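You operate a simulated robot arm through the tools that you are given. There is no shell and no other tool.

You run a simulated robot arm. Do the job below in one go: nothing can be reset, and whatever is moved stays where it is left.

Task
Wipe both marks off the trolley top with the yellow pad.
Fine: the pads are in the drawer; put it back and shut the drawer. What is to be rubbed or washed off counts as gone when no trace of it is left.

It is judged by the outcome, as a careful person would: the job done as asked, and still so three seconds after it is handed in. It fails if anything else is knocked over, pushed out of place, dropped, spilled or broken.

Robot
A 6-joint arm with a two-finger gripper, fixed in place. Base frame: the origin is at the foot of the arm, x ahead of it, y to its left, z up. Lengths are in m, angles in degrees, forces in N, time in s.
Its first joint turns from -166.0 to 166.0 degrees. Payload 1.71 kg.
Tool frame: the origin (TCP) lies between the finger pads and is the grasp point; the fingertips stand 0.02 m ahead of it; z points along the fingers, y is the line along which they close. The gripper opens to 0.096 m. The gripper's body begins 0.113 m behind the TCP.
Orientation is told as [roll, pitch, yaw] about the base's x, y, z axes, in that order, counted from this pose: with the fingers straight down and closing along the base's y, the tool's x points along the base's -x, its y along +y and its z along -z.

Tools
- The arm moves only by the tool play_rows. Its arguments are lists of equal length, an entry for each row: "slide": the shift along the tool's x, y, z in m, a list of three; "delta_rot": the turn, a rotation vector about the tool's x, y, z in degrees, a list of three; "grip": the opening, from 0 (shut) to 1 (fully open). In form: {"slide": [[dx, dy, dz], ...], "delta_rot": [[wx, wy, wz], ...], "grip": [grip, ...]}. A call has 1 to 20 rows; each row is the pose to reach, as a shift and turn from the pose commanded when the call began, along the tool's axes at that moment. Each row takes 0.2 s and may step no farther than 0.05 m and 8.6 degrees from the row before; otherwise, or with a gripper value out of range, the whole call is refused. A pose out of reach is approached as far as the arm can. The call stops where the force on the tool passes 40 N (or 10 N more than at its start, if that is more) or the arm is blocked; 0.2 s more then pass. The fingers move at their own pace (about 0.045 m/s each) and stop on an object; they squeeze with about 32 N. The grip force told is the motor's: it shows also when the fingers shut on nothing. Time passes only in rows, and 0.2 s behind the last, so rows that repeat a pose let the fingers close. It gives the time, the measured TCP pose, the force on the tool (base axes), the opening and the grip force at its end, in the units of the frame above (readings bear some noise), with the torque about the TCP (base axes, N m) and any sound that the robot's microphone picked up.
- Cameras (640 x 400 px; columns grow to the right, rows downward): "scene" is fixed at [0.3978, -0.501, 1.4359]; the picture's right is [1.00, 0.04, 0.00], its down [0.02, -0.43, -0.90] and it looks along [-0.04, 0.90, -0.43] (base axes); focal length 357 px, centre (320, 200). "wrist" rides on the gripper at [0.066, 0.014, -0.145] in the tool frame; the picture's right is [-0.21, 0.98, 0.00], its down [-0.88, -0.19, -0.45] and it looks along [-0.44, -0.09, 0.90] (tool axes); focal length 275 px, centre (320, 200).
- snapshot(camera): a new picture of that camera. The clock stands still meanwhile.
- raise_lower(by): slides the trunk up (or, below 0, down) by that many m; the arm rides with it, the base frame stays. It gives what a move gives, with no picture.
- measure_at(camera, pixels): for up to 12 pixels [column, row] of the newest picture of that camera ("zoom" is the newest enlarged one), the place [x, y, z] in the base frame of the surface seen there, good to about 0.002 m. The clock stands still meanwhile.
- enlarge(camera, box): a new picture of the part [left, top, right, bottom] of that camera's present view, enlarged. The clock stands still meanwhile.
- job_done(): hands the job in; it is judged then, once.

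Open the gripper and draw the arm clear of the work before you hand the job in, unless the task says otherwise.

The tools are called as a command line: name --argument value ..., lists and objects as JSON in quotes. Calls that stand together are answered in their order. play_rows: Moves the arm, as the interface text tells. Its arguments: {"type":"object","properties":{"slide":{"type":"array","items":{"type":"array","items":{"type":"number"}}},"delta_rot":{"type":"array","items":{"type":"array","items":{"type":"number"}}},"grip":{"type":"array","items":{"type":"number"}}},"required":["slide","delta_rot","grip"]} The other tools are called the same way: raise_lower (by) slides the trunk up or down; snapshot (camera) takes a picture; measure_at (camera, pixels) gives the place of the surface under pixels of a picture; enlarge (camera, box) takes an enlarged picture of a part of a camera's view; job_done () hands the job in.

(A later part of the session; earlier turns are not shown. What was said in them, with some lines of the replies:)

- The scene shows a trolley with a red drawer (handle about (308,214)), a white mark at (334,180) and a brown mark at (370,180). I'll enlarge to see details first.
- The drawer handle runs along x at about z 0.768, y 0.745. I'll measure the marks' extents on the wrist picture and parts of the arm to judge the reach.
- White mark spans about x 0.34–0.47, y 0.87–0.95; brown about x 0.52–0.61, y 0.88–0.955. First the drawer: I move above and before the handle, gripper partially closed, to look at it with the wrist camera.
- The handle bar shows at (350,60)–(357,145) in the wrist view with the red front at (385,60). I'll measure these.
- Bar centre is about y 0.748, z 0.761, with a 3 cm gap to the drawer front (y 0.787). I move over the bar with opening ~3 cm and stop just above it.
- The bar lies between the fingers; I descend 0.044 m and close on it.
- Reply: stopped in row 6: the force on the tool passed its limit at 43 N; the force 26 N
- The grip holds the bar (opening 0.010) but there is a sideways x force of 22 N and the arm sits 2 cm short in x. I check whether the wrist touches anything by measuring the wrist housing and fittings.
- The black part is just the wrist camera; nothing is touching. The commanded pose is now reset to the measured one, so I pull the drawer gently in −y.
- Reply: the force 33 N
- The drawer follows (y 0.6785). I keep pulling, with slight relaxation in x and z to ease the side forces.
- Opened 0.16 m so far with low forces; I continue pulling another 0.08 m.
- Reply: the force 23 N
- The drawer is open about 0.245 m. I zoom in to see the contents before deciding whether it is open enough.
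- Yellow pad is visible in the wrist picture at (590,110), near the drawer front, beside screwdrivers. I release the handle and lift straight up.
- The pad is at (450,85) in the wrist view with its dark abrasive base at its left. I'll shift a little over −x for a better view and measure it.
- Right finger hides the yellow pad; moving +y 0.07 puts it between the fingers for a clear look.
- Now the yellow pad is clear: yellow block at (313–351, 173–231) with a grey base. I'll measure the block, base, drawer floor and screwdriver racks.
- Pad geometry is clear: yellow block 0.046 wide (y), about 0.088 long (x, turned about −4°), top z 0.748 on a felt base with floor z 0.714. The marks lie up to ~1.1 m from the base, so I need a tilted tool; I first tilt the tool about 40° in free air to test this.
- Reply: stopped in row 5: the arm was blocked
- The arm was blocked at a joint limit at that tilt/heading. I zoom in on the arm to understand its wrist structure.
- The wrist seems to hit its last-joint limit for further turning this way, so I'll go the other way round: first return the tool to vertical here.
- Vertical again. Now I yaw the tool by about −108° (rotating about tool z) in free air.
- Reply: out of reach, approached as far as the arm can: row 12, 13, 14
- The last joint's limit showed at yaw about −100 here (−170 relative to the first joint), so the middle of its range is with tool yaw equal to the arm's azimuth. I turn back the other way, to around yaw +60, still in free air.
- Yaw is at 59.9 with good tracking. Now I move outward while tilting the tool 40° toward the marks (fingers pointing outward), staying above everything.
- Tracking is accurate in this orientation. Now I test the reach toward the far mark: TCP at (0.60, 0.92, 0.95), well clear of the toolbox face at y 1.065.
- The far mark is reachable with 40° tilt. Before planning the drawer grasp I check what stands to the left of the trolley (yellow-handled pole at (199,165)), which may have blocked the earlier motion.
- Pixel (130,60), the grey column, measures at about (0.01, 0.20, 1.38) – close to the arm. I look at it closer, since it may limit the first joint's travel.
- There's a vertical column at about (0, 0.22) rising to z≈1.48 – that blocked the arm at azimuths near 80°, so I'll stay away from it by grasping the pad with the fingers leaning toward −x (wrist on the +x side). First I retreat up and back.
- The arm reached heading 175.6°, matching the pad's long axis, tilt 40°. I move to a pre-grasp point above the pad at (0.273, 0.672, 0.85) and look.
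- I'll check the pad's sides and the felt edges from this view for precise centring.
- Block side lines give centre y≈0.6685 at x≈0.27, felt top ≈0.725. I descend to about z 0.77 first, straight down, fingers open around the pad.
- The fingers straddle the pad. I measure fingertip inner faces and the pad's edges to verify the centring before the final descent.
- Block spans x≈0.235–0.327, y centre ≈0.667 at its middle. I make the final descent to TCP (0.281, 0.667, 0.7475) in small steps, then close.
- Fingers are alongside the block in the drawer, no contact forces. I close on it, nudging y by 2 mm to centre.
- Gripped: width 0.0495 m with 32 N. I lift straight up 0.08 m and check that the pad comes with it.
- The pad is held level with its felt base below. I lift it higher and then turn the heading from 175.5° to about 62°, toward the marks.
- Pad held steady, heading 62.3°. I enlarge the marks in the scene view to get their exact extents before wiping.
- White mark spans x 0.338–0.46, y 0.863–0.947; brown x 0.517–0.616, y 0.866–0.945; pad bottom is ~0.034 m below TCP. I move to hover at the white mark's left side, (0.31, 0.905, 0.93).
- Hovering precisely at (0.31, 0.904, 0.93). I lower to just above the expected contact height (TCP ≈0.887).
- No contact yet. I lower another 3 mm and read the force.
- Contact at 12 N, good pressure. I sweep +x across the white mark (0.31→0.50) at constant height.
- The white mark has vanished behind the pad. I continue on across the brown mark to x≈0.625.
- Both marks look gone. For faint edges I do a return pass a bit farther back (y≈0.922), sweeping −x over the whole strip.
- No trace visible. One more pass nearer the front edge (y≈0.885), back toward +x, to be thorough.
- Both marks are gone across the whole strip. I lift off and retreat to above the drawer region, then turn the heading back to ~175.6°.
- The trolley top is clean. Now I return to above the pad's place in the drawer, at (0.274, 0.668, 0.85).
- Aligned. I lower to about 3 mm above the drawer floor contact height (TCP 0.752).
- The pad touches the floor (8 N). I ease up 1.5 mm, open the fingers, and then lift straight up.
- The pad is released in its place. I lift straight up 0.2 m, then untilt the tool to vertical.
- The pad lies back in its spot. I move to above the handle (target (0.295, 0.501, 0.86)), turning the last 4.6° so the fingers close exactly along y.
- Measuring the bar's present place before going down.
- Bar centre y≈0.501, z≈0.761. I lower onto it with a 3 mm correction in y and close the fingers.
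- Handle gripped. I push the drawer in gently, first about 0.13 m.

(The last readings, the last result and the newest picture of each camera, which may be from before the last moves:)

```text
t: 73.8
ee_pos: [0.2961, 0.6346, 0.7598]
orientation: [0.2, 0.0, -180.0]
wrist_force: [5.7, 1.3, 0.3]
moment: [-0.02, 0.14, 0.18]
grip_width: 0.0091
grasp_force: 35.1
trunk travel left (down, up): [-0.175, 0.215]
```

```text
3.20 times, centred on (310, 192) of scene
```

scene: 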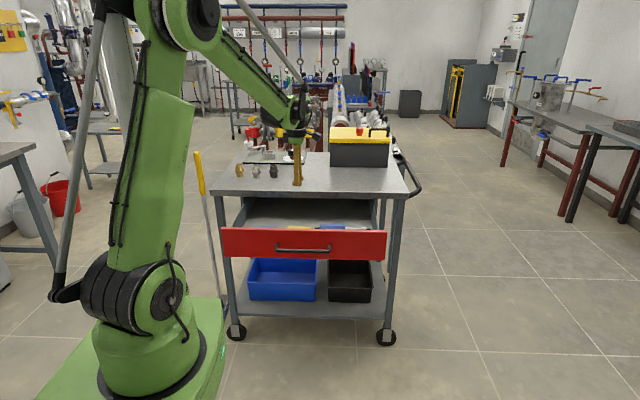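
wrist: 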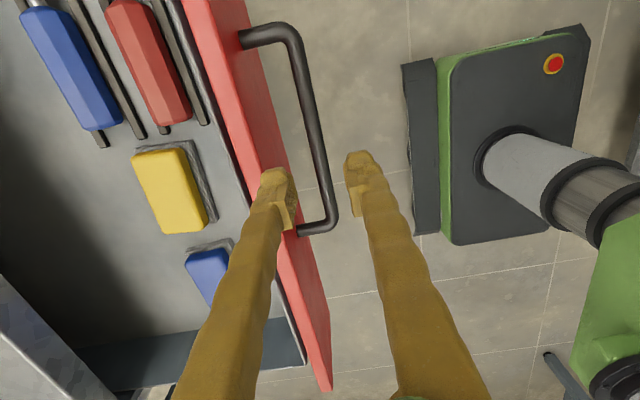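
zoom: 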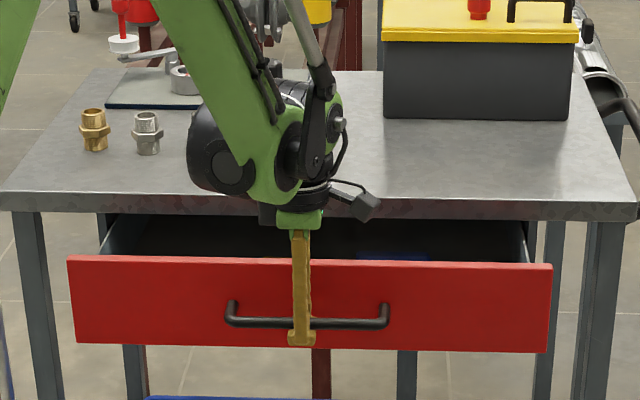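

Drawer moves in smoothly with low force. I push on another 0.108 m.

play_rows --slide '[[0, -0.012, 0], [0, -0.026, 0], [0, -0.04, 0], [0, -0.054, 0], [0, -0.068, 0], [0, -0.082, 0], [0, -0.096, 0], [0, -0.104, 0], [0, -0.108, 0]]' --delta_rot '[[0, 0, 0], [0, 0, 0], [0, 0, 0], [0, 0, 0], [0, 0, 0], [0, 0, 0], [0, 0, 0], [0, 0, 0], [0, 0, 0]]' --grip '[0, 0, 0, 0, 0, 0, 0, 0, 0]'

enlarge --camera "scene" --box '[210, 130, 410, 255]'

snapshot --camera "wrist"

```text
t: 75.8
ee_pos: [0.296, 0.7428, 0.7585]
orientation: [0.3, 0.0, 180.0]
wrist_force: [25.1, 0.8, 0.2]
moment: [0.03, -0.09, 0.2]
grip_width: 0.0088
grasp_force: 34.6
trunk travel left (down, up): [-0.175, 0.215]
```

```text
3.20 times, centred on (310, 192) of scene
```

zoom: 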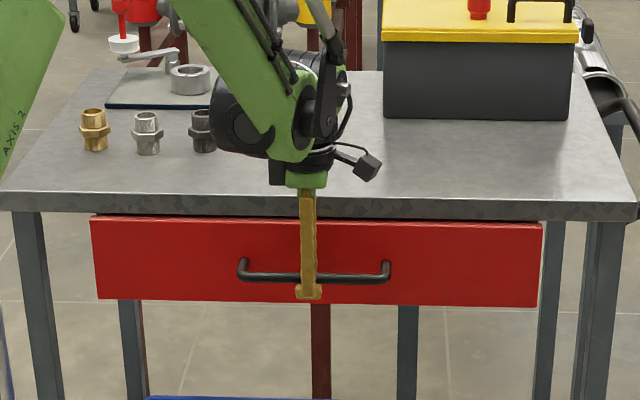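

```text
taken
```

wrist: 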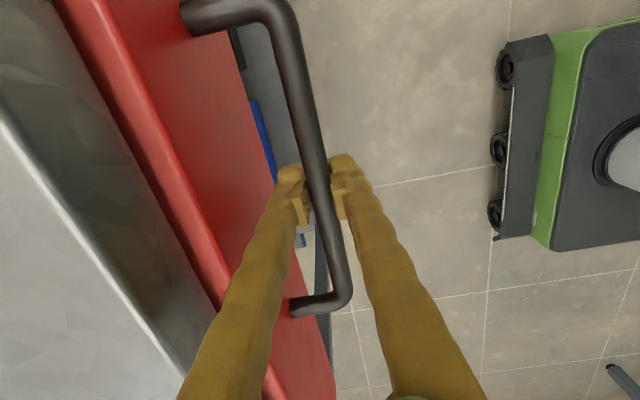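

Nearly shut (TCP y 0.743; closed was 0.748). I relax the sideways x force (25 N) and push the last few millimetres slowly.

play_rows --slide '[[0.002, 0, 0], [0.0035, -0.001, 0], [0.0035, -0.003, 0], [0.0035, -0.005, 0], [0.0035, -0.007, 0], [0.0035, -0.008, 0]]' --delta_rot '[[0, 0, 0], [0, 0, 0], [0, 0, 0], [0, 0, 0], [0, 0, 0], [0, 0, 0]]' --grip '[0, 0, 0, 0, 0, 0]'

measure_at --camera "scene" --pixels '[[260, 200], [260, 215], [360, 205], [360, 220]]'

enlarge --camera "scene" --box '[230, 170, 390, 270]'

```text
t: 77.1
ee_pos: [0.2922, 0.7475, 0.7614]
orientation: [0.4, 0.8, 179.8]
wrist_force: [27.7, 1.7, -16.5]
moment: [0.01, -0.06, 0.71]
grip_width: 0.0101
grasp_force: 35.1
trunk travel left (down, up): [-0.175, 0.215]
stopped in row 6: the force on the tool passed its limit at 41 N (the readings are from after the stop); the commanded pose is now the measured one
```

```text
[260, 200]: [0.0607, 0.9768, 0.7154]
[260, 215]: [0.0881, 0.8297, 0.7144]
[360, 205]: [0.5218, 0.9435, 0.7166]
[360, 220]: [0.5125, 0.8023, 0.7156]
```

```text
4.00 times, centred on (310, 220) of scene
```

zoom: 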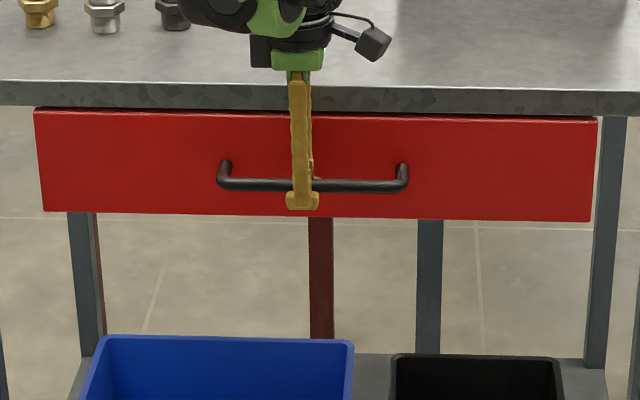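

The drawer front matches its original closed position. I verify with a fresh measurement, then release the handle.

snapshot --camera "scene"

measure_at --camera "scene" --pixels '[[260, 205], [260, 215], [360, 208], [360, 220], [245, 205], [375, 210]]'

play_rows --slide '[[0, 0, 0], [0, 0, 0], [0, 0, 0], [0, 0, 0]]' --delta_rot '[[0, 0, 0], [0, 0, 0], [0, 0, 0], [0, 0, 0]]' --grip '[0.3, 0.3, 0.3, 0.3]'

snapshot --camera "wrist"

```text
taken
```

scene: 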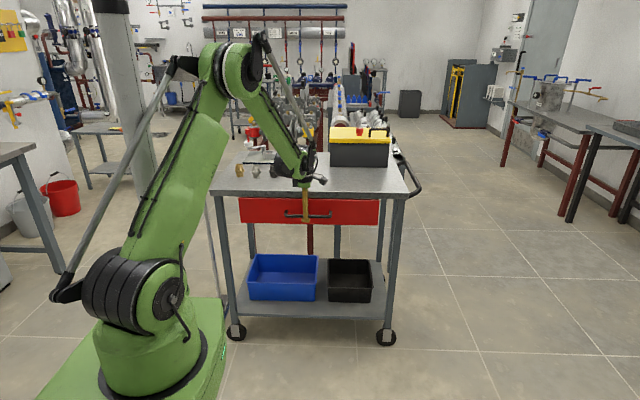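

```text
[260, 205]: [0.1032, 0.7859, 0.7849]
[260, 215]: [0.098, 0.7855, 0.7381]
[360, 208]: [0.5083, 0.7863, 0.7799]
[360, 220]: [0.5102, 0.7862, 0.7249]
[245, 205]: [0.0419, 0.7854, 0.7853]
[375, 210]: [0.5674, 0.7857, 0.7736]
```

```text
t: 78.1
ee_pos: [0.2883, 0.747, 0.7629]
orientation: [0.3, 0.8, 179.9]
wrist_force: [0.2, 0.3, 0.1]
moment: [0.02, 0.01, 0.03]
grip_width: 0.029
grasp_force: 0.0
trunk travel left (down, up): [-0.175, 0.215]
```

```text
taken
```

wrist: 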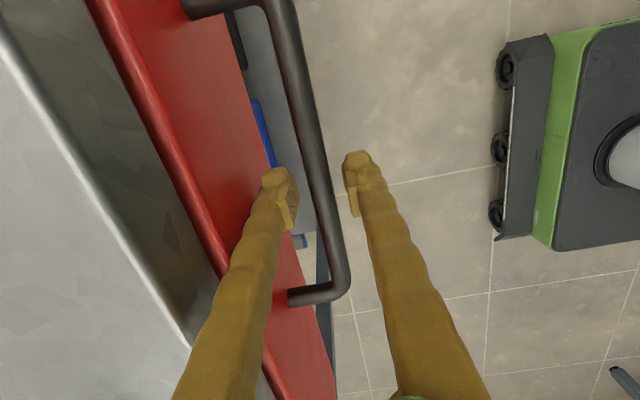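

Front reads y≈0.786 (about 0.787 originally); the handle is free now. To make sure it is fully shut I narrow the fingers around the bar and press gently in +y a few mm.

play_rows --slide '[[0, 0, 0], [0, -0.002, 0], [0, -0.004, 0], [0, -0.006, 0], [0, -0.008, 0], [0, -0.009, 0]]' --delta_rot '[[0, 0, 0], [0, 0, 0], [0, 0, 0], [0, 0, 0], [0, 0, 0], [0, 0, 0]]' --grip '[0.2, 0.2, 0.2, 0.2, 0.2, 0.2]'

snapshot --camera "scene"

measure_at --camera "scene" --pixels '[[260, 205], [260, 215], [360, 208], [360, 220], [245, 205], [375, 210], [280, 215], [330, 216]]'

```text
t: 79.5
ee_pos: [0.2882, 0.7563, 0.7645]
orientation: [0.4, 0.6, 179.9]
wrist_force: [-3.2, -18.3, -5.8]
moment: [0.03, -0.01, -0.02]
grip_width: 0.0271
grasp_force: 8.3
trunk travel left (down, up): [-0.175, 0.215]
```

```text
taken
```

scene: 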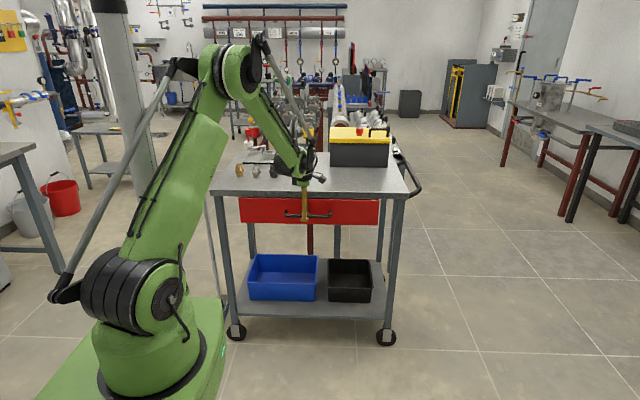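

```text
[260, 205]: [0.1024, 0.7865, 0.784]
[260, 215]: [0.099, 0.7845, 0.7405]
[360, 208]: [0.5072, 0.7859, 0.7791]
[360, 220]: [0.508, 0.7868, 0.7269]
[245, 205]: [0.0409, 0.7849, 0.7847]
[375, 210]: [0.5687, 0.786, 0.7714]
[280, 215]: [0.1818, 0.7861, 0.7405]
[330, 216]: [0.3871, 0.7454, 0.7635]
```

Pressed with 18 N and the front stays at y≈0.786 – fully shut. I centre around the bar again, open slightly, and lift straight up.

play_rows --slide '[[0, 0.004, 0], [0, 0.0085, 0], [0, 0.0085, 0], [0, 0.0085, 0]]' --delta_rot '[[0, 0, 0], [0, 0, 0], [0, 0, 0], [0, 0, 0]]' --grip '[0.3, 0.3, 0.3, 0.3]'

enlarge --camera "wrist" --box '[220, 60, 440, 260]'

```text
t: 80.5
ee_pos: [0.2875, 0.7497, 0.7616]
orientation: [0.3, 0.7, 179.9]
wrist_force: [0.1, 0.6, -0.6]
moment: [0.0, -0.01, 0.01]
grip_width: 0.0287
grasp_force: 0.0
trunk travel left (down, up): [-0.175, 0.215]
```

```text
2.00 times, centred on (330, 160) of wrist
```

zoom: 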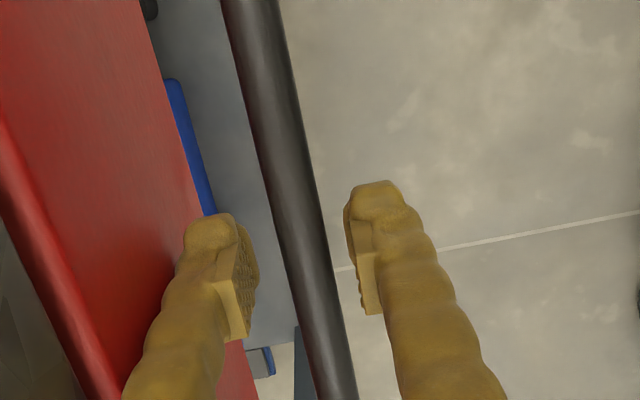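

The bar is clear of both fingers with zero force. I lift straight up, then draw the arm back and open the gripper.

play_rows --slide '[[0, 0, -0.02], [0, 0, -0.05], [0, 0, -0.09], [0, 0, -0.13], [0, 0, -0.17], [0, 0.02, -0.21], [0, 0.05, -0.24], [0, 0.09, -0.26], [0, 0.13, -0.28], [0, 0.16, -0.3], [0, 0.16, -0.3]]' --delta_rot '[[0, 0, 0], [0, 0, 0], [0, 0, 0], [0, 0, 0], [0, 0, 0], [0, 0, 0], [0, 0, 0], [0, 0, 0], [0, 0, 0], [0, 0, 0], [0, 0, 0]]' --grip '[0.3, 0.3, 0.3, 0.3, 0.3, 0.5, 0.8, 1.0, 1.0, 1.0, 1.0]'

snapshot --camera "scene"

enlarge --camera "scene" --box '[200, 110, 430, 254]'

snapshot --camera "wrist"

```text
t: 82.9
ee_pos: [0.2854, 0.5891, 1.0624]
orientation: [0.3, 0.7, 179.9]
wrist_force: [0.4, -0.2, 0.7]
moment: [0.05, -0.03, 0.0]
grip_width: 0.0962
grasp_force: 0.0
trunk travel left (down, up): [-0.175, 0.215]
```

```text
taken
```

scene: 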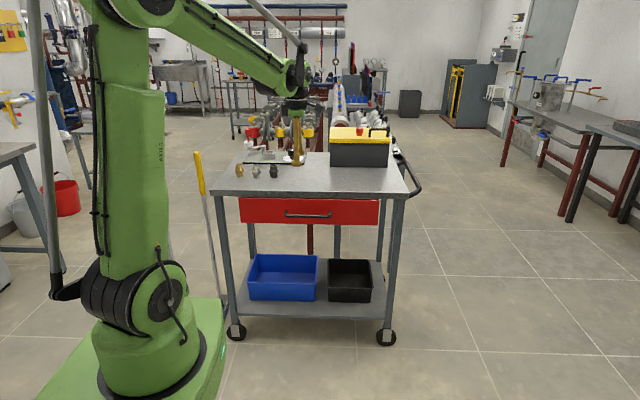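

```text
2.78 times, centred on (315, 182) of scene
```

zoom: 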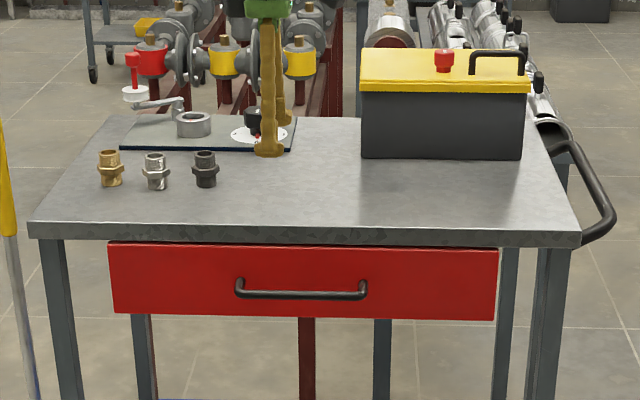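

```text
taken
```

wrist: 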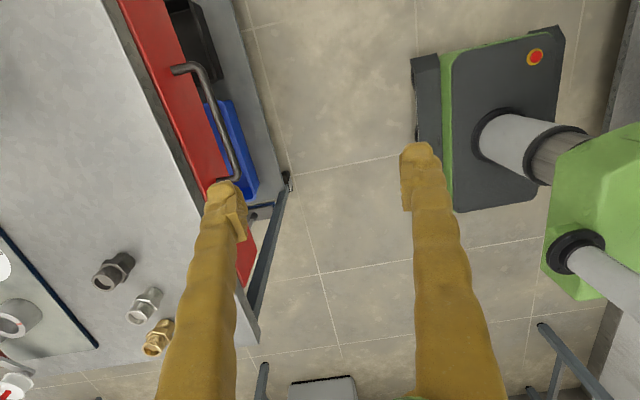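

The drawer is shut exactly as in the first picture and the fittings and toolbox are untouched. One last close look at the wiped area.

enlarge --camera "scene" --box '[306, 160, 402, 205]'

```text
6.67 times, centred on (354, 182) of scene
```

zoom: 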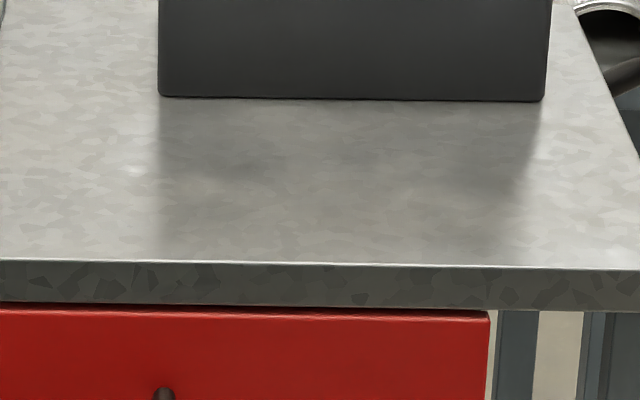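

There's a small bright spot at zoom (135,170), i.e. scene ≈(326,177); I enlarge to tell whether it is a reflection or residue.

enlarge --camera "scene" --box '[312, 168, 352, 193]'

enlarge --camera "scene" --box '[350, 168, 390, 193]'

```text
16.00 times, centred on (332, 180) of scene
```

zoom: 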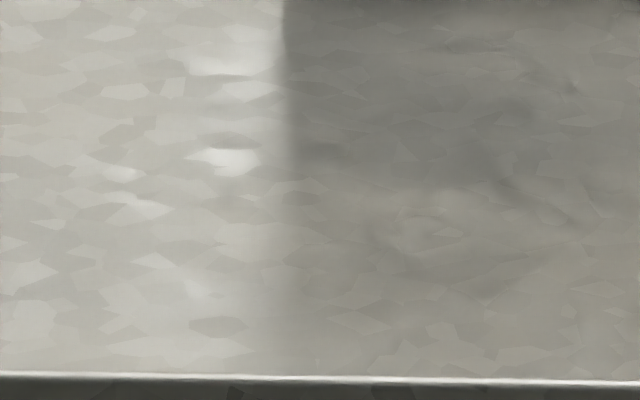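

```text
16.00 times, centred on (370, 180) of scene
```

zoom: 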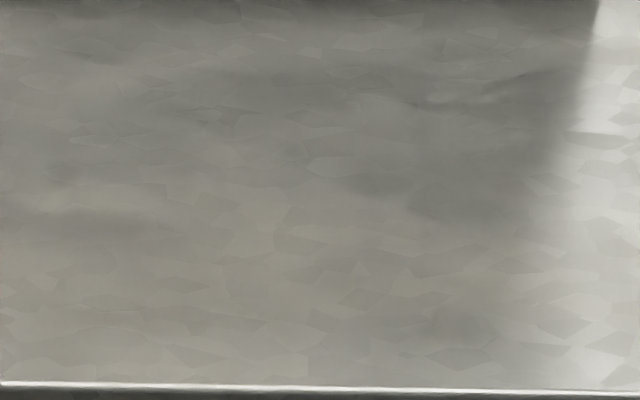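

It looks like glints on the metal's facets, but to be sure I'll look at the spot from another angle with the wrist camera.

play_rows --slide '[[0.0275, -0.035, -0.0067], [0.055, -0.07, -0.0133], [0.0825, -0.105, -0.02], [0.11, -0.14, -0.0267], [0.1375, -0.175, -0.0333], [0.165, -0.21, -0.04], [0.165, -0.21, -0.04]]' --delta_rot '[[0, 0, 0], [0, 0, 0], [0, 0, 0], [0, 0, 0], [0, 0, 0], [0, 0, 0], [0, 0, 0]]' --grip '[1, 1, 1, 1, 1, 1, 1]'

snapshot --camera "wrist"

enlarge --camera "scene" --box '[312, 168, 352, 193]'

```text
t: 84.5
ee_pos: [0.4498, 0.8001, 1.1014]
orientation: [0.5, 0.7, 179.9]
wrist_force: [1.0, 0.0, -0.7]
moment: [-0.04, 0.05, -0.02]
grip_width: 0.0961
grasp_force: 0.1
trunk travel left (down, up): [-0.175, 0.215]
```

```text
taken
```

wrist: 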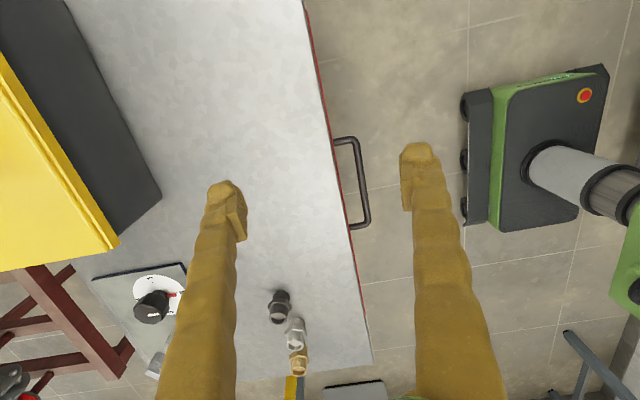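

```text
16.00 times, centred on (332, 180) of scene
```

zoom: 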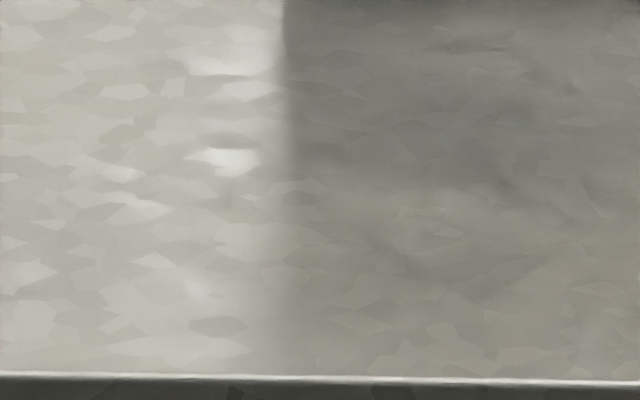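

measure_at --camera "wrist" --pixels '[[220, 140], [205, 100], [190, 50], [250, 170], [180, 170], [240, 120]]'

enlarge --camera "wrist" --box '[120, 0, 340, 230]'

```text
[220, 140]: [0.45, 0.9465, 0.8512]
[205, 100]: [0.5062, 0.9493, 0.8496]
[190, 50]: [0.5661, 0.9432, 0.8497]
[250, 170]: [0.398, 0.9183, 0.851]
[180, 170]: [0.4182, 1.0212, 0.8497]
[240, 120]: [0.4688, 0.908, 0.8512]
```

```text
1.74 times, centred on (230, 115) of wrist
```

zoom: 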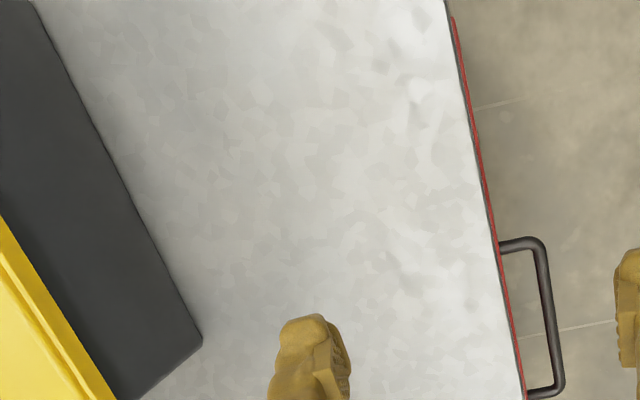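

From this angle the wiped area is clean; the spot near x≈0.365 is just hidden by the finger, so I shift −x by 0.09 to see it.

play_rows --slide '[[-0.03, 0, 0], [-0.06, 0, 0], [-0.09, 0, 0], [-0.09, 0, 0]]' --delta_rot '[[0, 0, 0], [0, 0, 0], [0, 0, 0], [0, 0, 0]]' --grip '[1, 1, 1, 1]'

enlarge --camera "wrist" --box '[120, 0, 340, 230]'

measure_at --camera "zoom" --pixels '[[310, 200], [330, 240], [300, 150]]'

```text
t: 85.5
ee_pos: [0.3581, 0.7981, 1.1028]
orientation: [0.4, 0.7, 179.9]
wrist_force: [0.8, 0.1, 0.7]
moment: [0.03, -0.04, 0.03]
grip_width: 0.0959
grasp_force: 0.0
trunk travel left (down, up): [-0.175, 0.215]
```

```text
1.74 times, centred on (230, 115) of wrist
```

zoom: 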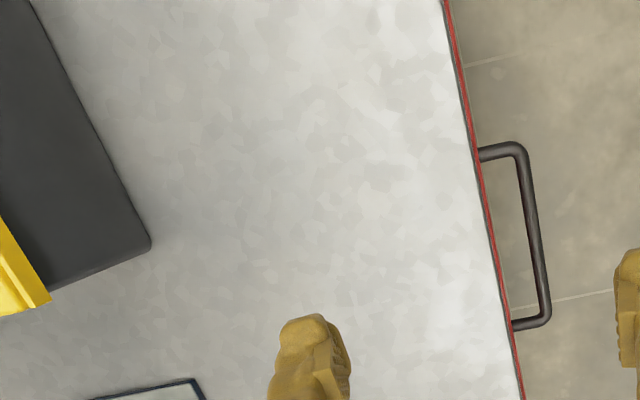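

```text
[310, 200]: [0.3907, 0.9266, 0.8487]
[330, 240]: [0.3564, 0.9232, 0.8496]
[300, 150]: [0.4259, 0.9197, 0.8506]
```

The surface around (0.36, 0.93) is clean; the bright spot was only a reflection. I draw the arm back clear of the trolley.

play_rows --slide '[[-0.01, 0.04, 0], [-0.02, 0.08, 0], [-0.03, 0.12, 0], [-0.04, 0.16, 0], [-0.05, 0.2, 0], [-0.06, 0.23, 0], [-0.06, 0.23, 0]]' --delta_rot '[[0, 0, 0], [0, 0, 0], [0, 0, 0], [0, 0, 0], [0, 0, 0], [0, 0, 0], [0, 0, 0]]' --grip '[1, 1, 1, 1, 1, 1, 1]'

snapshot --camera "scene"

```text
t: 87.1
ee_pos: [0.2983, 0.5668, 1.104]
orientation: [0.3, 0.7, 179.9]
wrist_force: [-0.1, -1.7, -0.7]
moment: [0.11, -0.03, -0.01]
grip_width: 0.0959
grasp_force: 0.1
trunk travel left (down, up): [-0.175, 0.215]
```

```text
taken
```

scene: 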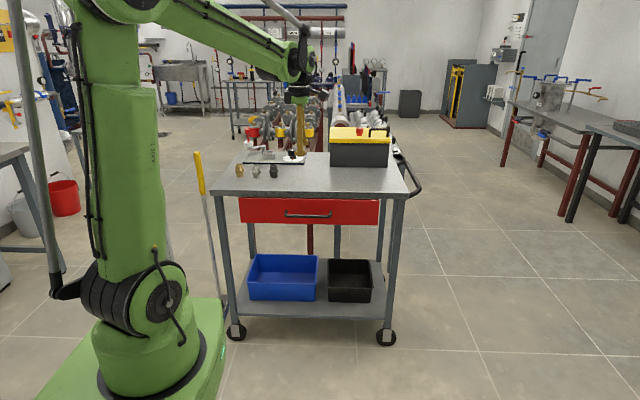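

Both marks are gone, the yellow pad is back in the drawer, the drawer is shut, nothing else has moved, and the arm is clear with the gripper open. I hand the job in.

job_done

```text
The job is handed in.
```

Both marks are wiped off the trolley top with the yellow pad. The pad is back in the drawer and the drawer is shut.

- **Marks:** Three passes covered both. Close-ups from both cameras show no trace. One bright spot where the white mark had been turned out to be a reflection.
- **Pad:** It sits within about 5 mm of where I picked it up, lying flat beside the screwdrivers.
- **Drawer:** I pressed it closed until it would go no further, and the front matches its original position to within measuring error.
- **Everything else:** The fittings, toolbox, screwdrivers and blue pad look as they were. The arm is drawn back with the gripper open.

While I was positioning the tool, the arm was once stopped short with no force on the gripper, most likely by the upright column beside its base. I saw nothing displaced by it.
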